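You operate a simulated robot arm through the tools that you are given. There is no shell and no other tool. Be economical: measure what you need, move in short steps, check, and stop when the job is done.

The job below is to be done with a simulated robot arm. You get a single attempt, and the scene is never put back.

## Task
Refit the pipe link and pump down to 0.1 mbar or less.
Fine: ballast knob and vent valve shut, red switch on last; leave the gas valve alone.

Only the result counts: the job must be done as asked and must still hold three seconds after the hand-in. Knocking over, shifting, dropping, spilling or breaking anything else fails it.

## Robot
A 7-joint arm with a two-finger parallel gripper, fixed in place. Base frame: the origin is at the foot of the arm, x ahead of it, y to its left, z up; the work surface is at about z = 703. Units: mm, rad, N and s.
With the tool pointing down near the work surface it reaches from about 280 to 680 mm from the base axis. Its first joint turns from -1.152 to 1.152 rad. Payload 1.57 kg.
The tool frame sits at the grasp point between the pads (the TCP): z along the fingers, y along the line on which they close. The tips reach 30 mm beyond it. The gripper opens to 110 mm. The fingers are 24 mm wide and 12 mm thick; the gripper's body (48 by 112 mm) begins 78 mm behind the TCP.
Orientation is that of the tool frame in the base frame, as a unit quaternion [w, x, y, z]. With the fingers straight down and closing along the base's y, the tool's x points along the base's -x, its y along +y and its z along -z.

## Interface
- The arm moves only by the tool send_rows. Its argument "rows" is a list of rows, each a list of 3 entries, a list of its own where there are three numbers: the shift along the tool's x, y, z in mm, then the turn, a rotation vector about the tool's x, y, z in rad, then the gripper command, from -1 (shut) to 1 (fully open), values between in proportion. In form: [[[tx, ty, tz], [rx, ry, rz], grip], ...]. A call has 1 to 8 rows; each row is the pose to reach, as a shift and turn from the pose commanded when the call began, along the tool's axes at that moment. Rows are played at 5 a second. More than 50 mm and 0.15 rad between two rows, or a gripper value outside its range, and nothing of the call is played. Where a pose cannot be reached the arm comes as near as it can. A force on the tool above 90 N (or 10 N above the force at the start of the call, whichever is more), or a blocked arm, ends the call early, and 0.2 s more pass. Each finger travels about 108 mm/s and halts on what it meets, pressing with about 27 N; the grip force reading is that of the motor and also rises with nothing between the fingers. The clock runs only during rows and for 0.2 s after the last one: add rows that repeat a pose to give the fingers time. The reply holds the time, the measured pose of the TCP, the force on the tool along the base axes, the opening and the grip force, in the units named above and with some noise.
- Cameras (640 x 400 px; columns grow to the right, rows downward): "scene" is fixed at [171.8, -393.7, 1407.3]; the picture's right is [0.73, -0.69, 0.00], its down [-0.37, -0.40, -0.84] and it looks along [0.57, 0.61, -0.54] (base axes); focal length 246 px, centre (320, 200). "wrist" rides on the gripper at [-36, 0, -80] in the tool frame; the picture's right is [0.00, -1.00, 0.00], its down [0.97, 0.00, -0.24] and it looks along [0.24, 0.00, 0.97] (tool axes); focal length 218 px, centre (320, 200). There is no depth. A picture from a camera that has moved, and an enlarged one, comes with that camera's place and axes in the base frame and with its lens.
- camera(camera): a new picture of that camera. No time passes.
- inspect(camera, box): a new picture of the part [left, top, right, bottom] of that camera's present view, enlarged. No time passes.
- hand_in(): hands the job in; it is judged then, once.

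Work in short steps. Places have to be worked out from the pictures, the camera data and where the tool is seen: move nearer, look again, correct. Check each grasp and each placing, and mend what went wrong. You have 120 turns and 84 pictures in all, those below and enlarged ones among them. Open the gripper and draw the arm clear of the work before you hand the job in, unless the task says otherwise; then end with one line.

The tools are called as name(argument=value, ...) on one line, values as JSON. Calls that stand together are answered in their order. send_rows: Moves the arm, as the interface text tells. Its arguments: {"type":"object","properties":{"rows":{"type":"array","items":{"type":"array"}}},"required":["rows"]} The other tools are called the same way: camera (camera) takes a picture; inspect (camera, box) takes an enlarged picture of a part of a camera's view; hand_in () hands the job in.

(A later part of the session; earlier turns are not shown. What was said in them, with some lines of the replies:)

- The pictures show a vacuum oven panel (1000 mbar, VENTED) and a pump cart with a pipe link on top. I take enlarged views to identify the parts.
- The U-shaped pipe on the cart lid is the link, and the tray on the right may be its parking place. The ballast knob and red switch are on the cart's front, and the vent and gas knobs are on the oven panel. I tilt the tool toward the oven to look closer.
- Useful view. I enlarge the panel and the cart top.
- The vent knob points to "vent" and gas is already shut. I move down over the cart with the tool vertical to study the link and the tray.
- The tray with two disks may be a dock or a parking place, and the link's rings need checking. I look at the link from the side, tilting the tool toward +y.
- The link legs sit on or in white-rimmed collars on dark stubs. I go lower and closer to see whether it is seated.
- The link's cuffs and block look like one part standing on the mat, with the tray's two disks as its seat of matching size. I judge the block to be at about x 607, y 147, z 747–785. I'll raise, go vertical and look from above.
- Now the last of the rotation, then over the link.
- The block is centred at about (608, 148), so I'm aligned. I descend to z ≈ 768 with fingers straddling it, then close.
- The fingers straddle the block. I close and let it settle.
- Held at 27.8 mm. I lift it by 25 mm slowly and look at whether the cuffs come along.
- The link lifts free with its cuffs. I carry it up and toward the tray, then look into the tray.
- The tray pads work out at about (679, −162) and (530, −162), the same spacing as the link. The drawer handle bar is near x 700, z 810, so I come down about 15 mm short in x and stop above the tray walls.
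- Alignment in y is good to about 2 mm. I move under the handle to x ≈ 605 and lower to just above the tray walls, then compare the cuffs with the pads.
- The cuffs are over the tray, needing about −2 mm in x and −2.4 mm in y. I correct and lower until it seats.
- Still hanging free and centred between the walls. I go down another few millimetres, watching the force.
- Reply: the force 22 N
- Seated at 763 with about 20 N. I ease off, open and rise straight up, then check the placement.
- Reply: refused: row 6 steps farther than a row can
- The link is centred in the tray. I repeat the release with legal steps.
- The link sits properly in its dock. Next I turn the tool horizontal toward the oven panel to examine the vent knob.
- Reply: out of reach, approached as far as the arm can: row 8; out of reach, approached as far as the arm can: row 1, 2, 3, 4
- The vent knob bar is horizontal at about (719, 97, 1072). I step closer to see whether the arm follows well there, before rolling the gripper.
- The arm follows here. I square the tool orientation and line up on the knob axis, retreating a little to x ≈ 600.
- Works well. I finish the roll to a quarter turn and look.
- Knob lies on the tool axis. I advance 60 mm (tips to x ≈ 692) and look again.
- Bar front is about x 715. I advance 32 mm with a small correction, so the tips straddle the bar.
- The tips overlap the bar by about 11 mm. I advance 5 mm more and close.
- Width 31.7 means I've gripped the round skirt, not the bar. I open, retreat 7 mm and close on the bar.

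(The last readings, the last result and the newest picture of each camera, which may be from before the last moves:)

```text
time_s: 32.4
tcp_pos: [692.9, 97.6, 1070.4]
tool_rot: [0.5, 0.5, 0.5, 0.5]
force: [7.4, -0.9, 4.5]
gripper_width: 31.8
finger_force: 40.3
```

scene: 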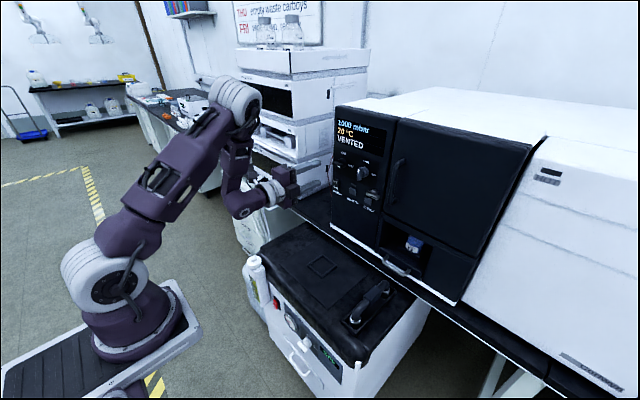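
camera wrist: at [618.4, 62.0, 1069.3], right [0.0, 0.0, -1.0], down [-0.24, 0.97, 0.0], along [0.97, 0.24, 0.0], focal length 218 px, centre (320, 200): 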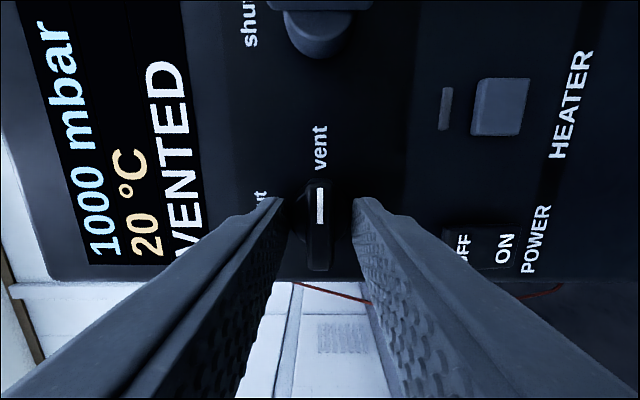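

Still the skirt. I retreat another 6 mm and try again.

send_rows(rows=[[[0, 0, 0], [0, 0, 0], -0.2], [[0, 0, -6], [0, 0, 0], -0.2], [[0, 0, -6], [0, 0, 0], -1], [[0, 0, -6], [0, 0, 0], -1], [[0, 0, -6], [0, 0, 0], -1], [[0, 0, -6], [0, 0, 0], -1]])

camera(camera="wrist")

inspect(camera="scene", box=[310, 130, 380, 200])

```text
time_s: 33.8
tcp_pos: [685.5, 96.5, 1070.6]
tool_rot: [0.501, 0.5, 0.5, 0.499]
force: [-0.8, 0.8, 3.2]
gripper_width: 11.9
finger_force: 29.0
```

```text
39 pictures are left
camera wrist: at [605.4, 62.6, 1069.4], right [0.0, 0.0, -1.0], down [-0.24, 0.97, 0.0], along [0.97, 0.24, 0.0], focal length 218 px, centre (320, 200)
```

wrist: 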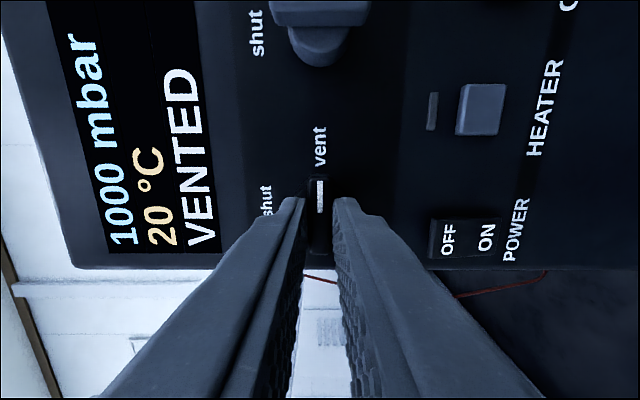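

```text
5.71 times, centred on (345, 165) of scene
camera zoom: at [171.7, -393.7, 1407.4], right [0.73, -0.69, 0.0], down [-0.37, -0.4, -0.84], along [0.57, 0.61, -0.54], focal length 1405 px, centre (177, 400)
```

zoom: 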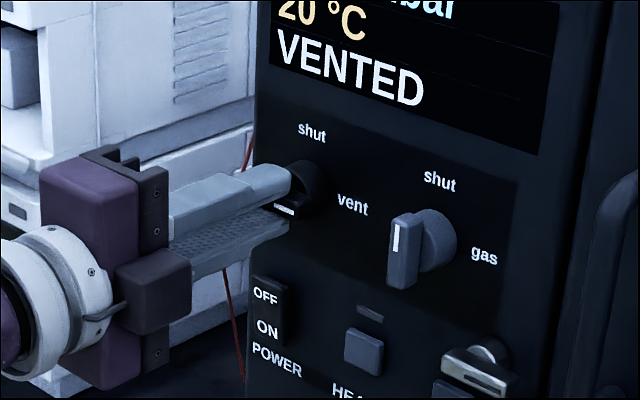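

Bar gripped at 11.9 mm. I turn it counter-clockwise toward "shut".

send_rows(rows=[[[0, 0, 0], [0, 0, -0.13], -1], [[0, 0, 0], [0, 0, -0.26], -1], [[0, 0, 0], [0, 0, -0.39], -1], [[0, 0, 0], [0, 0, -0.52], -1], [[0, 0, 0], [0, 0, -0.65], -1], [[0, 0, 0], [0, 0, -0.78], -1]])

inspect(camera="scene", box=[310, 110, 390, 200])

```text
time_s: 35.2
tcp_pos: [685.4, 97.0, 1067.8]
tool_rot: [0.652, 0.274, 0.653, 0.27]
force: [-18.5, -14.0, -14.2]
gripper_width: 11.9
finger_force: 28.6
```

```text
4.44 times, centred on (350, 155) of scene
camera zoom: at [171.5, -394.1, 1407.3], right [0.73, -0.69, 0.0], down [-0.37, -0.4, -0.84], along [0.57, 0.61, -0.54], focal length 1092 px, centre (187, 400)
```

zoom: 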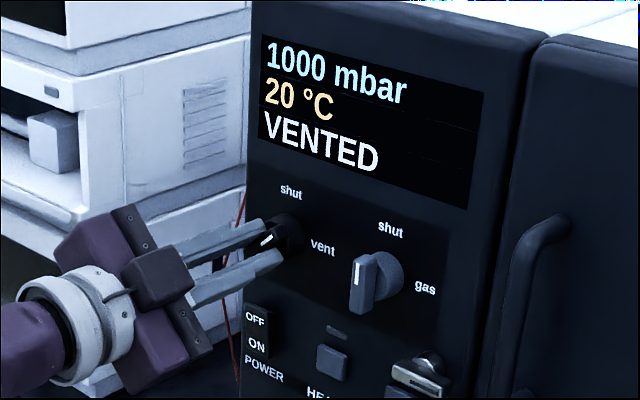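

It turns, with modest side forces. I shift slightly to relieve them and continue to the end.

send_rows(rows=[[[0, -1.5, -0.5], [0, 0, -0.13], -1], [[0, -1.5, -0.5], [0, 0, -0.26], -1], [[0, -1.5, -0.5], [0, 0, -0.39], -1], [[0, -1.5, -0.5], [0, 0, -0.52], -1], [[0, -1.5, -0.5], [0, 0, -0.65], -1], [[0, -1.5, -0.5], [0, 0, -0.79], -1], [[0, -1.5, -0.5], [0, 0, -0.79], -1]])

inspect(camera="scene", box=[310, 110, 390, 200])

```text
time_s: 36.8
tcp_pos: [686.2, 95.5, 1068.0]
tool_rot: [0.707, 0.001, 0.708, -0.002]
force: [-12.3, -21.3, -12.6]
gripper_width: 12.1
finger_force: 29.1
```

```text
4.44 times, centred on (350, 155) of scene
camera zoom: at [171.7, -394.3, 1407.2], right [0.73, -0.69, 0.0], down [-0.37, -0.4, -0.84], along [0.57, 0.61, -0.54], focal length 1092 px, centre (187, 400)
```

zoom: 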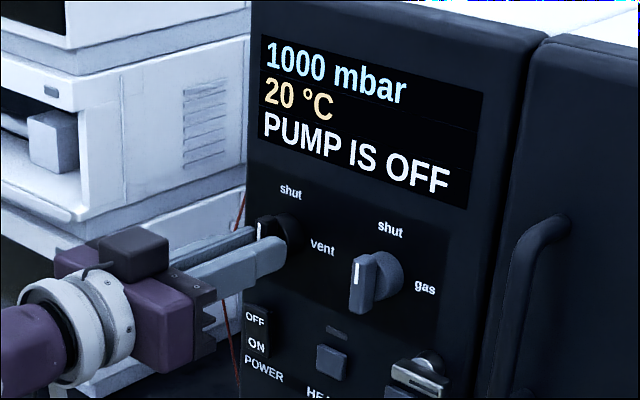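

The display now says "PUMP IS OFF", so the vent is shut (and presumably the link accepted). I open slightly, back straight off, and verify.

send_rows(rows=[[[0, 0, 0], [0, 0, 0], -0.4], [[0, 0, 0], [0, 0, 0], -0.4], [[0, 0, -40], [0, 0, 0], -0.4], [[0, 0, -80], [0, 0, 0], -0.4], [[0, 0, -110], [0, 0, 0], -0.4]])

inspect(camera="wrist", box=[220, 0, 440, 220])

inspect(camera="scene", box=[240, 260, 370, 400])

```text
time_s: 38.0
tcp_pos: [574.7, 97.6, 1069.9]
tool_rot: [0.707, 0.0, 0.707, 0.0]
force: [-0.4, -0.5, -0.8]
gripper_width: 33.0
finger_force: 0.1
```

```text
1.82 times, centred on (330, 110) of wrist
camera zoom: at [494.5, 98.5, 1105.0], right [0.0, -1.0, 0.0], down [-0.24, 0.0, -0.97], along [0.97, 0.0, -0.24], focal length 397 px, centre (302, 364)
```

zoom: 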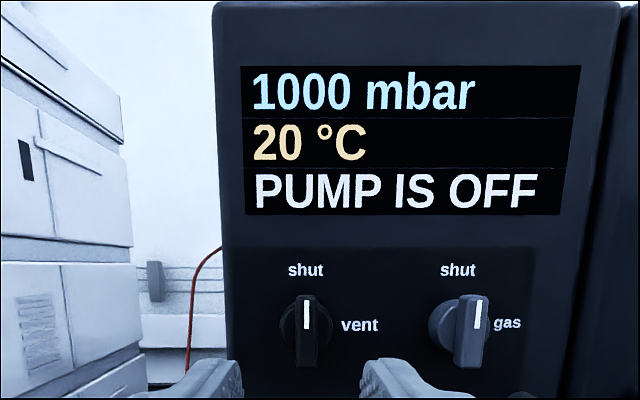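

```text
2.86 times, centred on (305, 330) of scene
camera zoom: at [171.8, -393.7, 1407.3], right [0.73, -0.69, 0.0], down [-0.37, -0.4, -0.84], along [0.57, 0.61, -0.54], focal length 702 px, centre (363, -171)
```

zoom: 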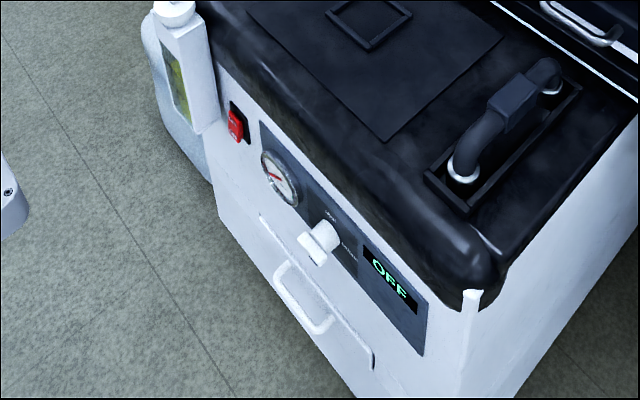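

Vent and gas are both at "shut". Next comes the cart front: the switch near (449, 160, 536) and the ballast knob near (436, −32, 513). I back off and pitch the tool down to look at them.

send_rows(rows=[[[20, -10, -35], [0, 0.1, 0], -0.4], [[45, -20, -70], [0, 0.2, 0], -0.4], [[75, -30, -105], [0, 0.3, 0], -0.4], [[105, -40, -140], [0, 0.4, 0], -0.4], [[135, -50, -175], [0, 0.5, 0], -0.4], [[165, -60, -205], [0, 0.6, 0], -0.4], [[205, -60, -220], [0, 0.7, 0], -0.4], [[245, -60, -225], [0, 0.785, 0], -0.4]])

camera(camera="wrist")

```text
time_s: 39.8
tcp_pos: [373.3, 76.2, 769.1]
tool_rot: [0.388, 0.005, 0.922, 0.009]
force: [-0.2, -0.3, -0.1]
gripper_width: 32.9
finger_force: 0.1
out of reach, approached as far as the arm can: row 2, 3, 4, 5, 6, 7, 8
```

```text
33 pictures are left
camera wrist: at [340.5, 76.5, 850.5], right [0.0, -1.0, -0.02], down [-0.85, 0.01, -0.53], along [0.53, 0.02, -0.85], focal length 218 px, centre (320, 200)
```

wrist: 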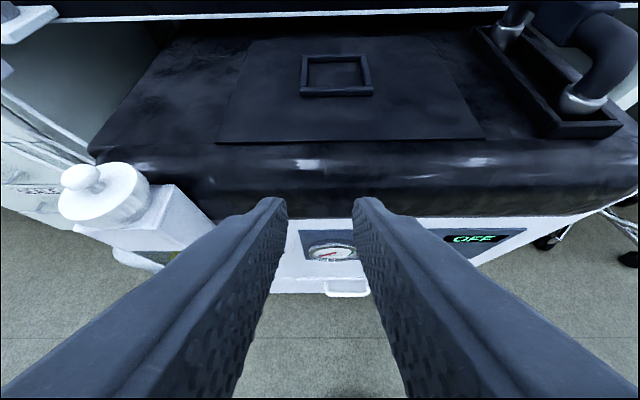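

I lower another 100 mm and back off a bit, opening the fingers for a better view.

send_rows(rows=[[[22, -5, 13], [0, 0, 0], 0], [[44, -10, 26], [0, 0, 0], 0.4], [[66, -20, 39], [0, 0, 0], 0.7], [[89, -30, 52], [0, 0, 0], 0.7]])

camera(camera="wrist")

camera(camera="scene")

```text
time_s: 40.8
tcp_pos: [338.3, 36.8, 671.3]
tool_rot: [0.383, 0.0, 0.924, 0.0]
force: [-0.3, 0.0, 0.3]
gripper_width: 93.5
finger_force: 0.1
```

```text
32 pictures are left
camera wrist: at [306.4, 38.5, 753.4], right [0.0, -1.0, 0.0], down [-0.86, 0.0, -0.52], along [0.52, 0.0, -0.86], focal length 218 px, centre (320, 200)
```

wrist: 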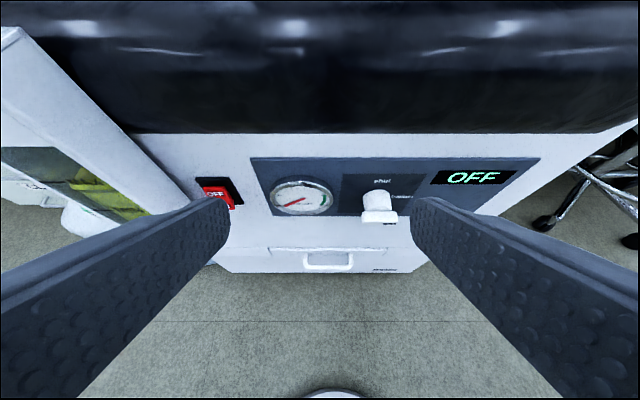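

```text
31 pictures are left
```

scene: 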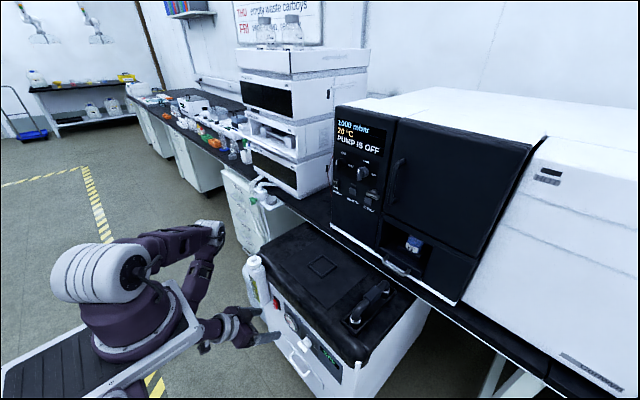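

Good view. I enlarge the switch, gauge and knob area.

inspect(camera="wrist", box=[330, 150, 440, 240])

inspect(camera="wrist", box=[180, 160, 340, 280])

```text
4.44 times, centred on (385, 195) of wrist
camera zoom: at [306.4, 38.5, 753.4], right [0.0, -1.0, 0.0], down [-0.86, 0.0, -0.52], along [0.52, 0.0, -0.86], focal length 970 px, centre (31, 222)
```

zoom: 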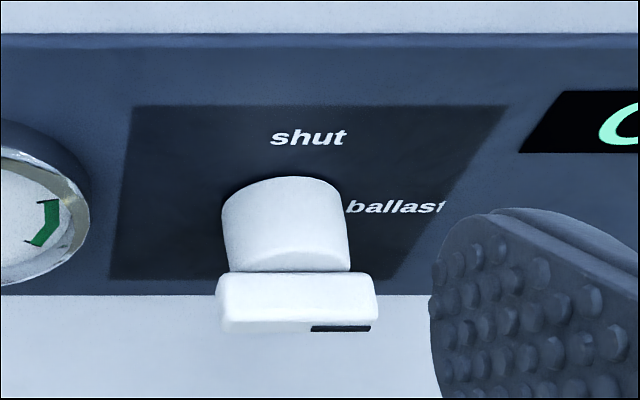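

```text
3.33 times, centred on (260, 220) of wrist
camera zoom: at [306.4, 38.5, 753.4], right [0.0, -1.0, 0.0], down [-0.86, 0.0, -0.52], along [0.52, 0.0, -0.86], focal length 728 px, centre (520, 133)
```

zoom: 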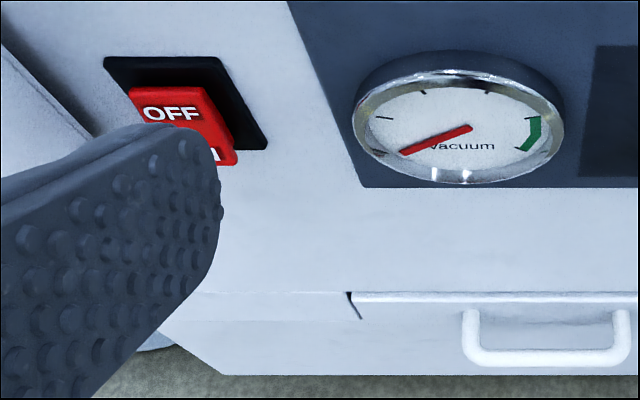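

The ballast knob points at "ballast" (bar horizontal) and must turn 90° counter-clockwise. The horizontal pose is hard to reach here, so I'll likely push the bar. I get the scene's view of it for triangulation.

inspect(camera="scene", box=[265, 280, 345, 370])

```text
4.44 times, centred on (305, 325) of scene
camera zoom: at [171.8, -393.7, 1407.3], right [0.73, -0.69, 0.0], down [-0.37, -0.4, -0.84], along [0.57, 0.61, -0.54], focal length 1092 px, centre (387, -356)
```

zoom: 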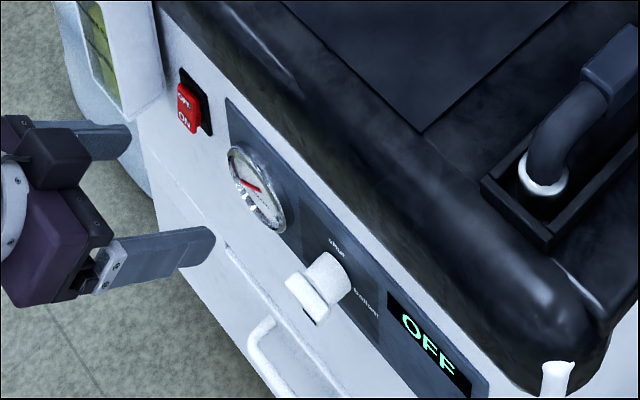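

Estimated bar centre is about (424, −35, 515) with some uncertainty. I close the fingers, keep the 45° pitch, and hover the closed tips above the bar's left end. Then I'll look.

send_rows(rows=[[[0, -18, 0], [0, 0, 0], 0], [[2, -35, 25], [0, 0, 0], -1], [[4, -52, 50], [0, 0, 0], -1], [[6, -52, 80], [0, 0, 0], -1], [[7, -52, 98], [0, 0, 0], -1], [[7, -52, 98], [0, 0, 0], -1]])

camera(camera="wrist")

inspect(camera="scene", box=[265, 280, 345, 370])

```text
time_s: 42.2
tcp_pos: [400.3, -16.7, 599.2]
tool_rot: [0.383, 0.0, 0.924, 0.0]
force: [0.2, 0.0, -0.9]
gripper_width: 0.0
finger_force: 20.3
```

```text
27 pictures are left
camera wrist: at [367.9, -15.6, 680.4], right [0.0, -1.0, 0.0], down [-0.86, 0.0, -0.52], along [0.52, 0.0, -0.86], focal length 218 px, centre (320, 200)
```

wrist: 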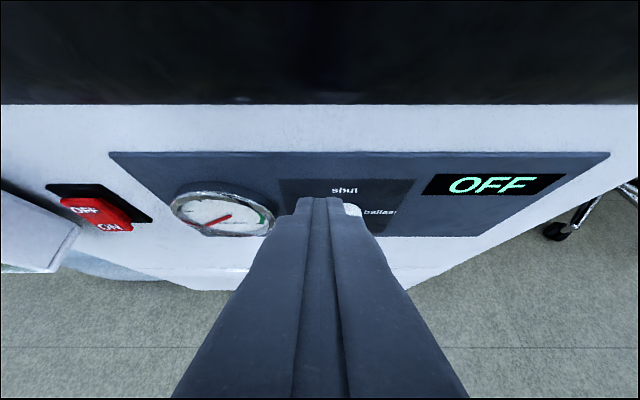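

```text
4.44 times, centred on (305, 325) of scene
camera zoom: at [171.8, -393.7, 1407.3], right [0.73, -0.69, 0.0], down [-0.37, -0.4, -0.84], along [0.57, 0.61, -0.54], focal length 1092 px, centre (387, -356)
```

zoom: 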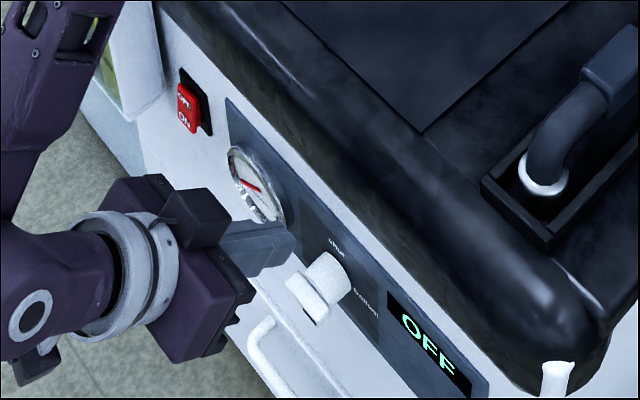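

The tip projects exactly where I see it in the scene view, so calibration is good. The knob axis is about (y −33.5, z 517) with the bar front near x 420. I shift the tip to y ≈ −9.5 and descend 45 mm toward the bar's left end.

send_rows(rows=[[[0, 7, 0], [0, 0, 0], -1], [[16, 7, 16], [0, 0, 0], -1], [[32, 7, 32], [0, 0, 0], -1], [[32, 7, 32], [0, 0, 0], -1]])

inspect(camera="scene", box=[280, 300, 340, 370])

```text
time_s: 43.2
tcp_pos: [405.9, -8.2, 581.6]
tool_rot: [0.383, -0.001, 0.924, 0.0]
force: [-0.3, 0.3, 0.5]
gripper_width: 0.0
finger_force: 21.6
out of reach, approached as far as the arm can: row 2, 3, 4
```

```text
5.71 times, centred on (310, 335) of scene
camera zoom: at [171.8, -393.7, 1407.3], right [0.73, -0.69, 0.0], down [-0.37, -0.4, -0.84], along [0.57, 0.61, -0.54], focal length 1405 px, centre (377, -571)
```

zoom: 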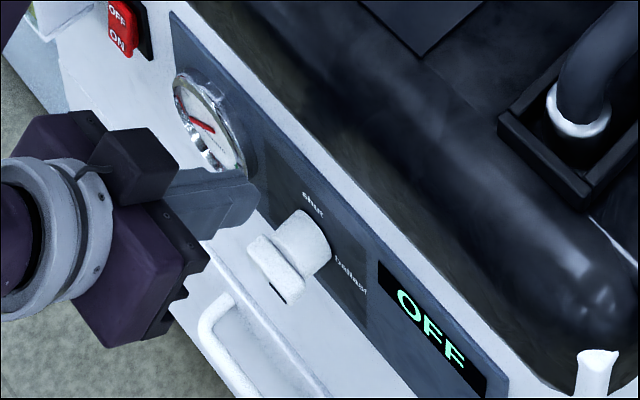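

The 45° pitch hits a joint limit lower down. A steeper tool (about 25° from vertical) should reach and still clear the cart's lip, so I raise a bit and rotate.

send_rows(rows=[[[-10, 0, -10], [0, 0.12, 0], -1], [[-10, 0, -10], [0, 0.24, 0], -1], [[-10, 0, -10], [0, 0.35, 0], -1], [[-10, 0, -10], [0, 0.35, 0], -1]])

```text
time_s: 44.2
tcp_pos: [405.0, -9.0, 595.5]
tool_rot: [0.215, 0.001, 0.977, 0.0]
force: [-0.2, -0.7, -0.9]
gripper_width: 0.0
finger_force: 21.4
```

Reached. I descend 38 mm toward the bar.

send_rows(rows=[[[8, 0, 17.2], [0, 0, 0], -1], [[16, 0, 34.4], [0, 0, 0], -1], [[16, 0, 34.4], [0, 0, 0], -1]])

inspect(camera="scene", box=[280, 300, 340, 370])

```text
time_s: 45.0
tcp_pos: [404.9, -9.1, 555.8]
tool_rot: [0.216, -0.001, 0.976, 0.0]
force: [0.3, -0.5, -0.3]
gripper_width: 0.0
finger_force: 21.2
```

```text
5.71 times, centred on (310, 335) of scene
camera zoom: at [171.8, -393.7, 1407.3], right [0.73, -0.69, 0.0], down [-0.37, -0.4, -0.84], along [0.57, 0.61, -0.54], focal length 1405 px, centre (377, -571)
```

zoom: 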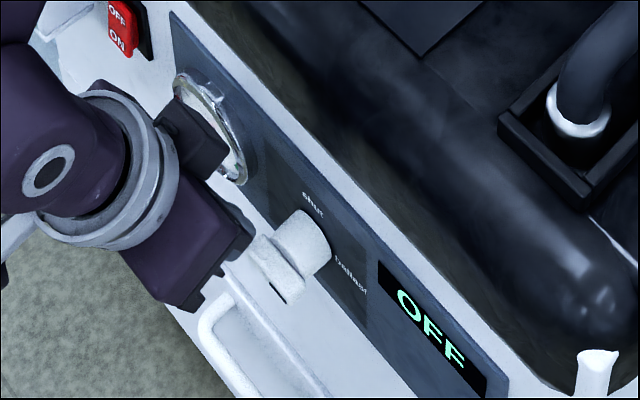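

Tip is just above the bar's left end. I push down 16 mm in small steps, watching force.

send_rows(rows=[[[1.7, 0, 3.6], [0, 0, 0], -1], [[3.4, 0, 7.2], [0, 0, 0], -1], [[5.1, 0, 10.9], [0, 0, 0], -1], [[6.8, 0, 14.5], [0, 0, 0], -1], [[6.8, 0, 14.5], [0, 0, 0], -1]])

inspect(camera="scene", box=[280, 300, 340, 370])

```text
time_s: 46.2
tcp_pos: [404.1, -9.4, 538.8]
tool_rot: [0.215, 0.0, 0.977, 0.0]
force: [-1.4, 1.1, 0.2]
gripper_width: 0.6
finger_force: 21.3
```

```text
5.71 times, centred on (310, 335) of scene
camera zoom: at [171.8, -393.7, 1407.3], right [0.73, -0.69, 0.0], down [-0.37, -0.4, -0.84], along [0.57, 0.61, -0.54], focal length 1405 px, centre (377, -571)
```

zoom: 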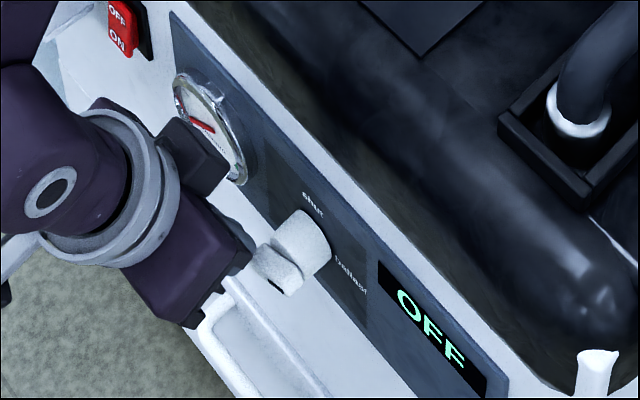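

The bar is turning. I continue down 14 mm and then push toward −y to bring it vertical.

send_rows(rows=[[[2, 0, 4.2], [0, 0, 0], -1], [[4, 0, 8.4], [0, 0, 0], -1], [[5.9, 0, 12.7], [0, 0, 0], -1], [[5.9, -3, 12.7], [0, 0, 0], -1], [[5.9, -6, 12.7], [0, 0, 0], -1], [[5.9, -6, 12.7], [0, 0, 0], -1]])

inspect(camera="scene", box=[280, 300, 340, 370])

```text
time_s: 47.6
tcp_pos: [404.7, -10.0, 525.2]
tool_rot: [0.215, -0.003, 0.977, 0.005]
force: [5.9, 39.9, -36.0]
gripper_width: 0.1
finger_force: 21.2
```

```text
5.71 times, centred on (310, 335) of scene
camera zoom: at [172.4, -393.2, 1407.4], right [0.73, -0.69, 0.0], down [-0.37, -0.4, -0.84], along [0.57, 0.61, -0.55], focal length 1405 px, centre (377, -571)
```

zoom: 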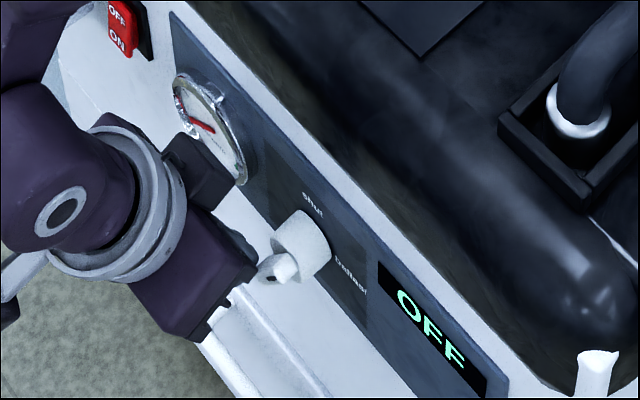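

Contact forces at 45° suggest the tip touched the knob's round skirt. I back off +y and 7 mm toward the robot and look at the knob.

send_rows(rows=[[[0, 6, 0], [0, 0, 0], -1], [[6.3, 6, -3], [0, 0, 0], -1], [[6.3, 6, -3], [0, 0, 0], -1]])

inspect(camera="scene", box=[290, 315, 330, 360])

camera(camera="wrist")

```text
time_s: 48.4
tcp_pos: [398.8, -10.4, 526.2]
tool_rot: [0.215, 0.001, 0.977, -0.003]
force: [0.2, -0.9, 0.7]
gripper_width: 0.1
finger_force: 21.4
```

```text
8.89 times, centred on (310, 338) of scene
camera zoom: at [171.8, -393.7, 1407.3], right [0.73, -0.69, 0.0], down [-0.37, -0.4, -0.84], along [0.57, 0.61, -0.54], focal length 2185 px, centre (409, -1022)
```

zoom: 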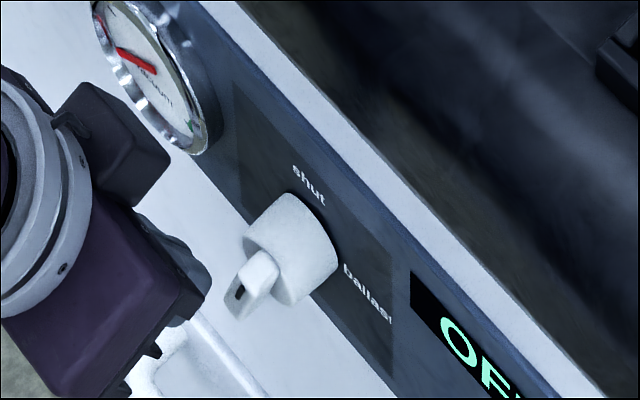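

```text
20 pictures are left
camera wrist: at [395.8, -8.4, 612.8], right [0.0, -1.0, 0.0], down [-0.98, 0.0, -0.19], along [0.19, 0.0, -0.98], focal length 218 px, centre (320, 200)
```

wrist: 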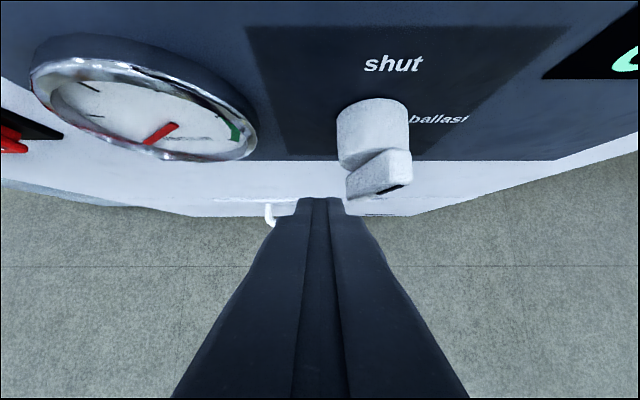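

Bar is around 60–70° turned; clear view now. I go 6 mm lower and push gently toward −y, staying clear of the skirt.

send_rows(rows=[[[2.5, 0, 5.4], [0, 0, 0], -1], [[2.5, -2, 5.4], [0, 0, 0], -1], [[2.5, -4, 5.4], [0, 0, 0], -1], [[2.5, -5.5, 5.4], [0, 0, 0], -1], [[2.5, -5.5, 5.4], [0, 0, 0], -1]])

inspect(camera="wrist", box=[290, 30, 450, 230])

```text
time_s: 49.6
tcp_pos: [398.6, -15.7, 519.1]
tool_rot: [0.216, 0.0, 0.976, 0.0]
force: [-0.8, 0.3, 0.5]
gripper_width: 0.1
finger_force: 21.1
```

```text
2.00 times, centred on (370, 130) of wrist
camera zoom: at [396.3, -13.0, 606.4], right [0.0, -1.0, 0.0], down [-0.98, 0.0, -0.19], along [0.19, 0.0, -0.98], focal length 436 px, centre (220, 340)
```

zoom: 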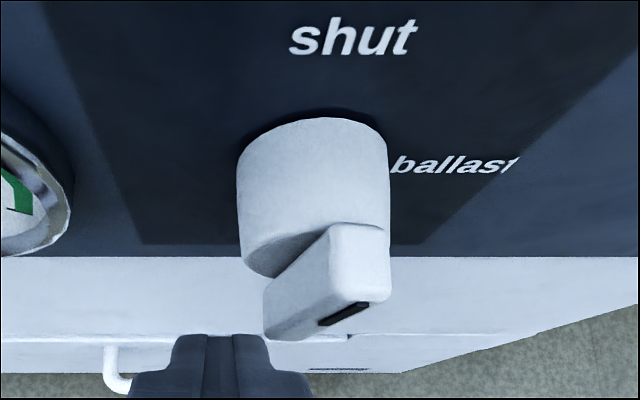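

Near vertical but hard to judge from here; I check with the scene camera.

inspect(camera="scene", box=[290, 315, 330, 360])

```text
8.89 times, centred on (310, 338) of scene
camera zoom: at [171.8, -393.7, 1407.3], right [0.73, -0.69, 0.0], down [-0.37, -0.4, -0.84], along [0.57, 0.61, -0.54], focal length 2185 px, centre (409, -1022)
```

zoom: 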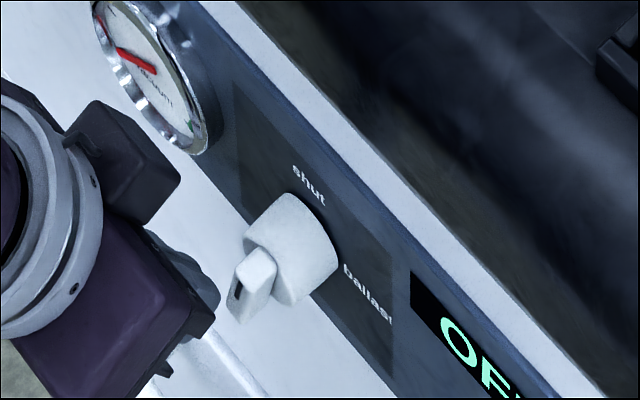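

About 15–17° still to go. I push 7 mm more toward −y until it meets its stop.

send_rows(rows=[[[0, -2, 0], [0, 0, 0], -1], [[0, -4, 0], [0, 0, 0], -1], [[0, -6, 0], [0, 0, 0], -1], [[0, -7.5, 0], [0, 0, 0], -1], [[0, -7.5, 0], [0, 0, 0], -1]])

inspect(camera="scene", box=[290, 315, 330, 360])

```text
time_s: 50.8
tcp_pos: [396.6, -20.1, 520.3]
tool_rot: [0.214, -0.001, 0.977, 0.003]
force: [-1.0, 25.7, -12.9]
gripper_width: 0.0
finger_force: 20.8
```

```text
8.89 times, centred on (310, 338) of scene
camera zoom: at [172.0, -393.3, 1407.4], right [0.73, -0.69, 0.0], down [-0.37, -0.4, -0.84], along [0.57, 0.61, -0.55], focal length 2185 px, centre (409, -1022)
```

zoom: 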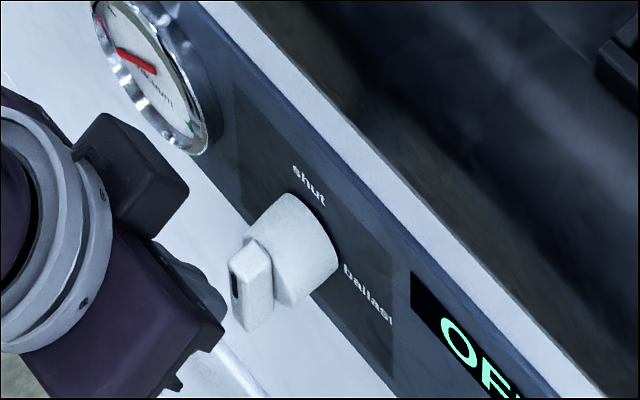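

The knob meets its stop at shut, with the bar vertical. I back away (+y, then up and back) and go toward the switch side to view the switch and the nearby bottle.

send_rows(rows=[[[0, 10, 0], [0, 0, 0], -1], [[15, 15, -10], [0, 0, 0], -1], [[0, 40, -45], [0, 0, 0], -1], [[-8, 65, -80], [0, 0, 0], -1], [[-18, 95, -110], [0, 0, 0], -1], [[-18, 125, -124], [0, 0, 0], -1], [[-18, 125, -124], [0, 0, 0], -1]])

camera(camera="wrist")

inspect(camera="scene", box=[230, 240, 350, 360])

```text
time_s: 52.4
tcp_pos: [359.4, 104.7, 639.7]
tool_rot: [0.216, 0.0, 0.976, 0.0]
force: [0.7, -0.2, 0.9]
gripper_width: 0.0
finger_force: 20.4
```

```text
16 pictures are left
camera wrist: at [357.7, 105.6, 726.6], right [0.0, -1.0, 0.0], down [-0.98, 0.0, -0.19], along [0.19, 0.0, -0.98], focal length 218 px, centre (320, 200)
```

wrist: 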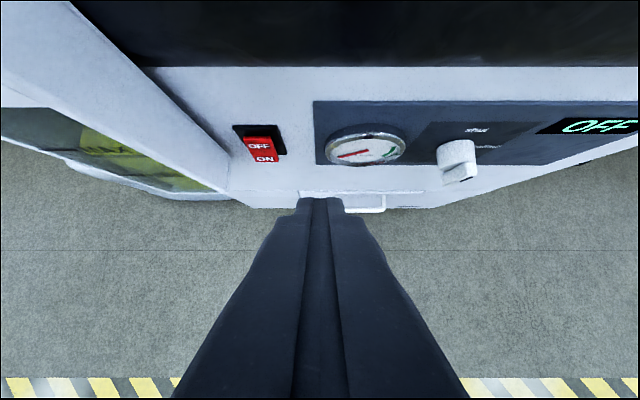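

```text
3.33 times, centred on (290, 300) of scene
camera zoom: at [171.8, -393.7, 1407.3], right [0.73, -0.69, 0.0], down [-0.37, -0.4, -0.84], along [0.57, 0.61, -0.54], focal length 819 px, centre (420, -133)
```

zoom: 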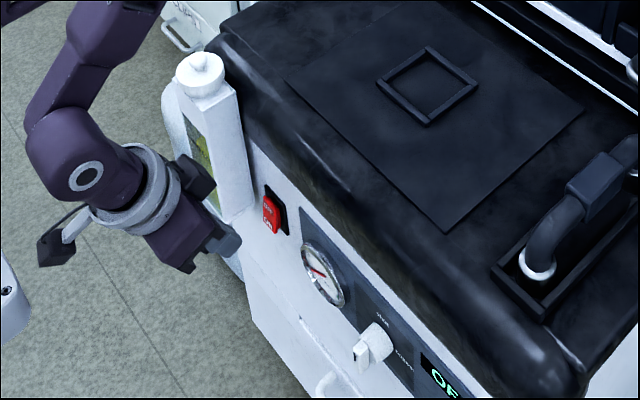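

The switch's ON half is at about (447, 166, 503), the bottle's side at y ≈ 200. To keep the gripper body clear of the bottle I open to 50 mm and press with the left finger, gripper centre at y ≈ 134. I move to hover in front.

send_rows(rows=[[[0, 10, 20], [0, 0, 0], -0.09], [[0, 20, 45], [0, 0, 0], -0.09], [[5, 29, 75], [0, 0, 0], -0.09], [[10, 29, 100], [0, 0, 0], -0.09], [[15, 29, 116], [0, 0, 0], -0.09], [[15, 29, 116], [0, 0, 0], -0.09]])

camera(camera="wrist")

inspect(camera="scene", box=[250, 260, 330, 340])

```text
time_s: 53.8
tcp_pos: [395.2, 130.8, 525.8]
tool_rot: [0.215, 0.0, 0.977, -0.001]
force: [-0.1, -0.1, 0.4]
gripper_width: 50.3
finger_force: 0.0
```

```text
14 pictures are left
camera wrist: at [392.9, 132.3, 613.1], right [0.0, -1.0, 0.0], down [-0.98, 0.0, -0.19], along [0.19, 0.0, -0.98], focal length 218 px, centre (320, 200)
```

wrist: 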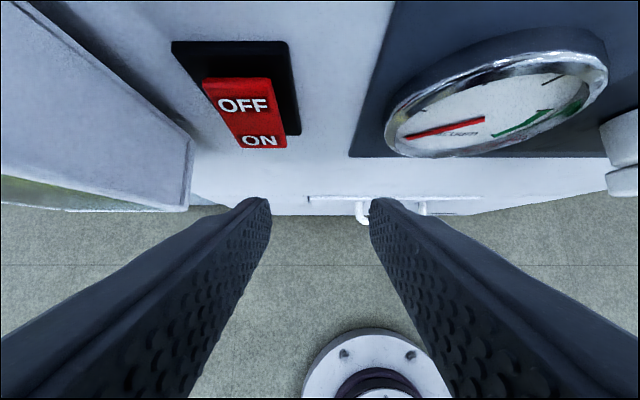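

```text
5.00 times, centred on (290, 300) of scene
camera zoom: at [171.8, -393.7, 1407.3], right [0.73, -0.69, 0.0], down [-0.37, -0.4, -0.84], along [0.57, 0.61, -0.54], focal length 1229 px, centre (470, -300)
```

zoom: 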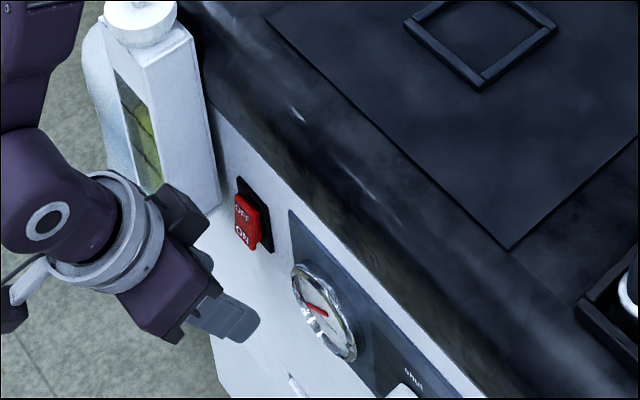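

Left finger is lined up with the switch (y ≈ 162). I raise 5 mm and press forward in steps onto the ON half.

send_rows(rows=[[[-10, 1, 0], [0, 0, 0], -0.09], [[-19.3, 1, 3.5], [0, 0, 0], -0.09], [[-22, 1, 4.8], [0, 0, 0], -0.09], [[-24.7, 1, 6], [0, 0, 0], -0.09], [[-27.4, 1, 7.3], [0, 0, 0], -0.09], [[-27.4, 1, 7.3], [0, 0, 0], -0.09]])

inspect(camera="scene", box=[250, 260, 400, 370])

```text
time_s: 55.2
tcp_pos: [424.7, 134.1, 534.3]
tool_rot: [0.216, 0.0, 0.976, 0.0]
force: [-1.7, 0.0, 0.0]
gripper_width: 49.9
finger_force: 0.0
```

```text
3.64 times, centred on (325, 315) of scene
camera zoom: at [171.8, -393.7, 1407.3], right [0.73, -0.69, 0.0], down [-0.37, -0.4, -0.84], along [0.57, 0.61, -0.54], focal length 894 px, centre (302, -218)
```

zoom: 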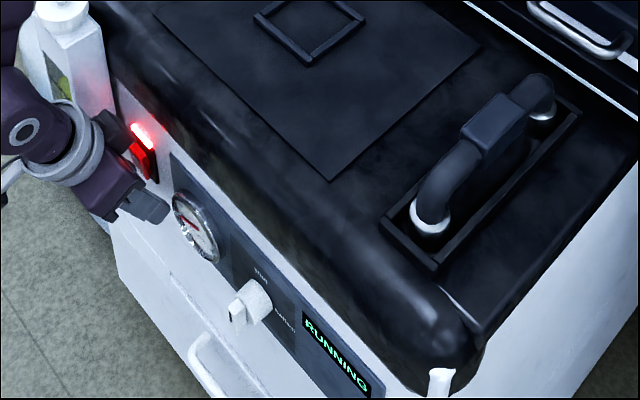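

The pump shows RUNNING and the switch is lit. I back straight off and rise clear, then check the pressure display.

send_rows(rows=[[[27, 0, -12], [0, 0, 0], -0.09], [[50, -5, -23], [0, 0, 0], -0.09], [[45, -20, -60], [0, 0, 0], -0.09], [[35, -35, -100], [0, 0, 0], -0.09], [[25, -50, -140], [0, 0, 0], -0.09], [[25, -50, -180], [0, 0, 0], -0.09], [[25, -50, -220], [0, 0, 0], -0.09], [[25, -50, -220], [0, 0, 0], -0.09]])

inspect(camera="scene", box=[240, 90, 460, 370])

```text
time_s: 57.0
tcp_pos: [309.7, 80.9, 721.6]
tool_rot: [0.215, 0.0, 0.977, 0.0]
force: [0.0, -0.1, -0.3]
gripper_width: 50.1
finger_force: 0.2
```

```text
1.43 times, centred on (350, 230) of scene
camera zoom: at [171.8, -393.7, 1407.3], right [0.73, -0.69, 0.0], down [-0.37, -0.4, -0.84], along [0.57, 0.61, -0.54], focal length 351 px, centre (277, 157)
```

zoom: 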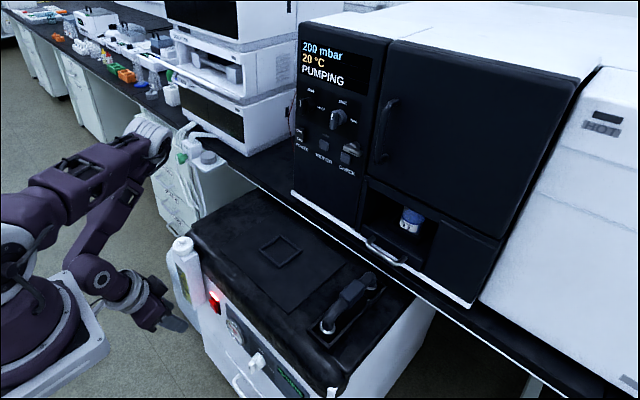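

Pumping: 200 mbar and falling. I wait by holding the pose (opening the gripper), then read again.

send_rows(rows=[[[0, 0, -10], [0, 0, 0], 0.5], [[0, 0, -10], [0, 0, 0], 0.5], [[0, 0, -10], [0, 0, 0], 0.5], [[0, 0, -10], [0, 0, 0], 0.5], [[0, 0, -10], [0, 0, 0], 0.5], [[0, 0, -10], [0, 0, 0], 0.5], [[0, 0, -10], [0, 0, 0], 0.5], [[0, 0, -10], [0, 0, 0], 0.5]])

send_rows(rows=[[[0, 0, 0], [0, 0, 0], 0.5], [[0, 0, 0], [0, 0, 0], 0.5], [[0, 0, 0], [0, 0, 0], 0.5], [[0, 0, 0], [0, 0, 0], 0.5], [[0, 0, 0], [0, 0, 0], 0.5], [[0, 0, 0], [0, 0, 0], 0.5], [[0, 0, 0], [0, 0, 0], 0.5], [[0, 0, 0], [0, 0, 0], 0.5]])

inspect(camera="scene", box=[325, 100, 405, 210])

```text
time_s: 58.8
tcp_pos: [309.9, 82.2, 730.1]
tool_rot: [0.217, 0.0, 0.976, 0.001]
force: [0.3, 0.0, -0.4]
gripper_width: 82.8
finger_force: 0.0
```

```text
time_s: 60.6
tcp_pos: [309.6, 83.4, 730.9]
tool_rot: [0.218, 0.001, 0.976, 0.002]
force: [0.2, -0.6, 0.1]
gripper_width: 82.3
finger_force: 0.1
```

```text
3.64 times, centred on (365, 155) of scene
camera zoom: at [177.1, -394.0, 1406.5], right [0.73, -0.69, 0.0], down [-0.38, -0.4, -0.84], along [0.57, 0.61, -0.55], focal length 894 px, centre (156, 364)
```

zoom: 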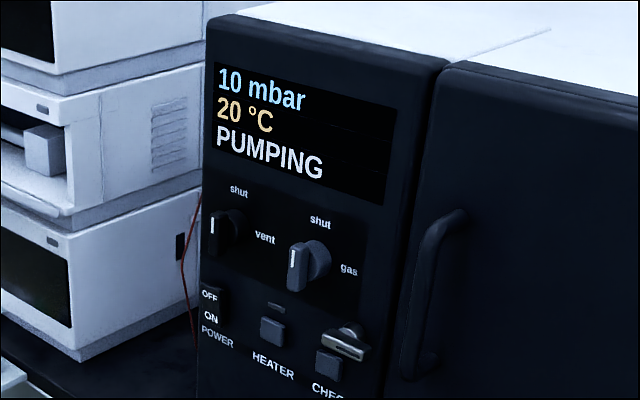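

10 mbar and falling. The scene camera reads 5 mm displaced, so I check that nothing of the arm touches its mount.

camera(camera="scene")

```text
9 pictures are left
```

scene: 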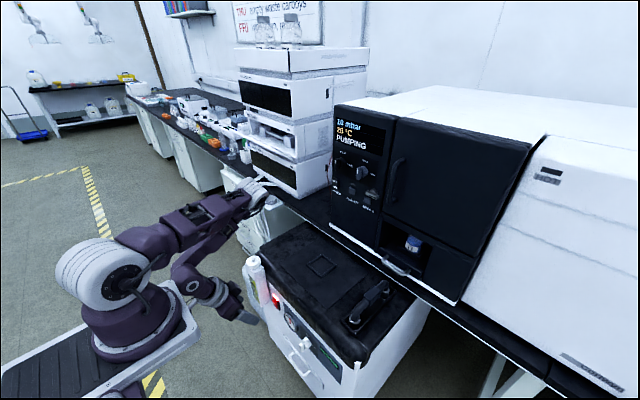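

The arm is tightly folded here, so I open it out to a relaxed pose while the pump runs.

send_rows(rows=[[[-30, -4, -23], [0, 0, 0], 0.5], [[-60, -8, -46], [0, 0, 0], 0.5], [[-90, -12, -70], [0, 0, 0], 0.5], [[-122, -16, -93], [0, 0, 0], 0.5], [[-153, -20, -116], [0, 0, 0], 0.5], [[-153, -20, -116], [0, 0, 0], 0.5], [[-153, -20, -116], [0, 0, 0], 0.5], [[-153, -20, -116], [0, 0, 0], 0.5]])

send_rows(rows=[[[0, 0, 0], [0, 0, 0], 0.5], [[0, 0, 0], [0, 0, 0], 0.5], [[0, 0, 0], [0, 0, 0], 0.5], [[0, 0, 0], [0, 0, 0], 0.5], [[0, 0, 0], [0, 0, 0], 0.5], [[0, 0, 0], [0, 0, 0], 0.5], [[0, 0, 0], [0, 0, 0], 0.5], [[0, 0, 0], [0, 0, 0], 0.5]])

inspect(camera="scene", box=[180, 90, 460, 370])

```text
time_s: 62.4
tcp_pos: [395.3, 65.8, 901.5]
tool_rot: [0.216, 0.0, 0.976, 0.0]
force: [0.9, -0.2, 1.0]
gripper_width: 82.7
finger_force: 0.1
out of reach, approached as far as the arm can: row 1, 2, 3, 4
```

```text
time_s: 64.2
tcp_pos: [395.3, 66.6, 902.1]
tool_rot: [0.216, 0.0, 0.976, 0.0]
force: [-1.4, 0.6, 1.0]
gripper_width: 82.3
finger_force: 0.1
```

```text
1.43 times, centred on (320, 230) of scene
camera zoom: at [171.8, -393.7, 1407.3], right [0.73, -0.69, 0.0], down [-0.37, -0.4, -0.84], along [0.57, 0.61, -0.54], focal length 351 px, centre (320, 157)
```

zoom: 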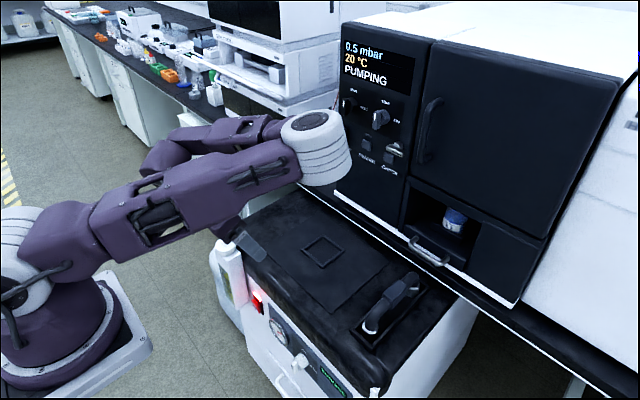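

0.5 mbar now, camera back at its nominal place. I raise the tool another bit and wait.

send_rows(rows=[[[-20, 0, -40], [0, 0, 0], 0.5], [[-40, 0, -80], [0, 0, 0], 0.5], [[-60, 0, -120], [0, 0, 0], 0.5], [[-80, 0, -160], [0, 0, 0], 0.5], [[-80, 0, -160], [0, 0, 0], 0.5], [[-80, 0, -160], [0, 0, 0], 0.5], [[-80, 0, -160], [0, 0, 0], 0.5], [[-80, 0, -160], [0, 0, 0], 0.5]])

send_rows(rows=[[[0, 0, 0], [0, 0, 0], 0.5], [[0, 0, 0], [0, 0, 0], 0.5], [[0, 0, 0], [0, 0, 0], 0.5], [[0, 0, 0], [0, 0, 0], 0.5], [[0, 0, 0], [0, 0, 0], 0.5], [[0, 0, 0], [0, 0, 0], 0.5], [[0, 0, 0], [0, 0, 0], 0.5], [[0, 0, 0], [0, 0, 0], 0.5]])

camera(camera="scene")

inspect(camera="scene", box=[320, 95, 410, 215])

```text
time_s: 66.0
tcp_pos: [398.4, 63.0, 1077.4]
tool_rot: [0.216, 0.001, 0.976, 0.0]
force: [0.3, 0.9, -0.7]
gripper_width: 82.5
finger_force: 0.0
```

```text
time_s: 67.8
tcp_pos: [399.0, 64.1, 1077.8]
tool_rot: [0.217, 0.0, 0.976, 0.001]
force: [-0.9, 0.3, -0.3]
gripper_width: 82.3
finger_force: 0.0
```

```text
7 pictures are left
```

scene: 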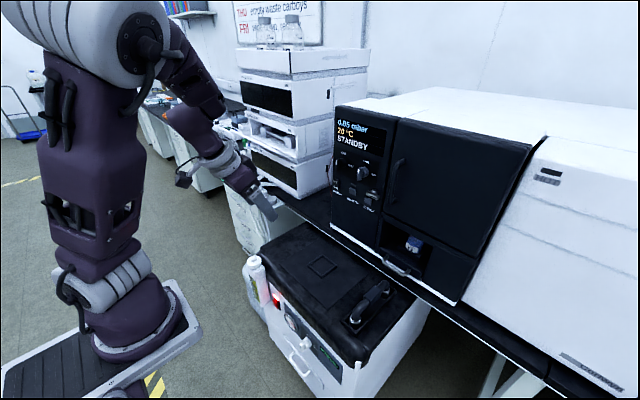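

```text
3.33 times, centred on (365, 155) of scene
camera zoom: at [171.8, -393.7, 1407.3], right [0.73, -0.69, 0.0], down [-0.37, -0.4, -0.84], along [0.57, 0.61, -0.54], focal length 819 px, centre (170, 350)
```

zoom: 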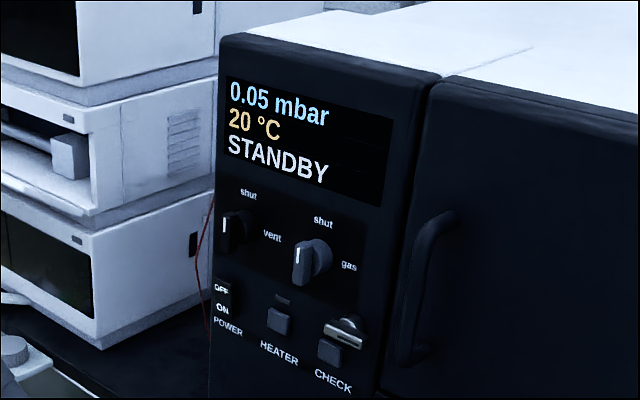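

The display shows 0.05 mbar, STANDBY, with vent and gas shut and the pump running. The arm is clear and the gripper open, so I hand in.

hand_in()

```text
The job is handed in.
```

I refitted the pipe link and the chamber pumped down to 0.05 mbar; the vent valve and ballast knob are shut, the red switch went on last, and the gas valve was left alone.
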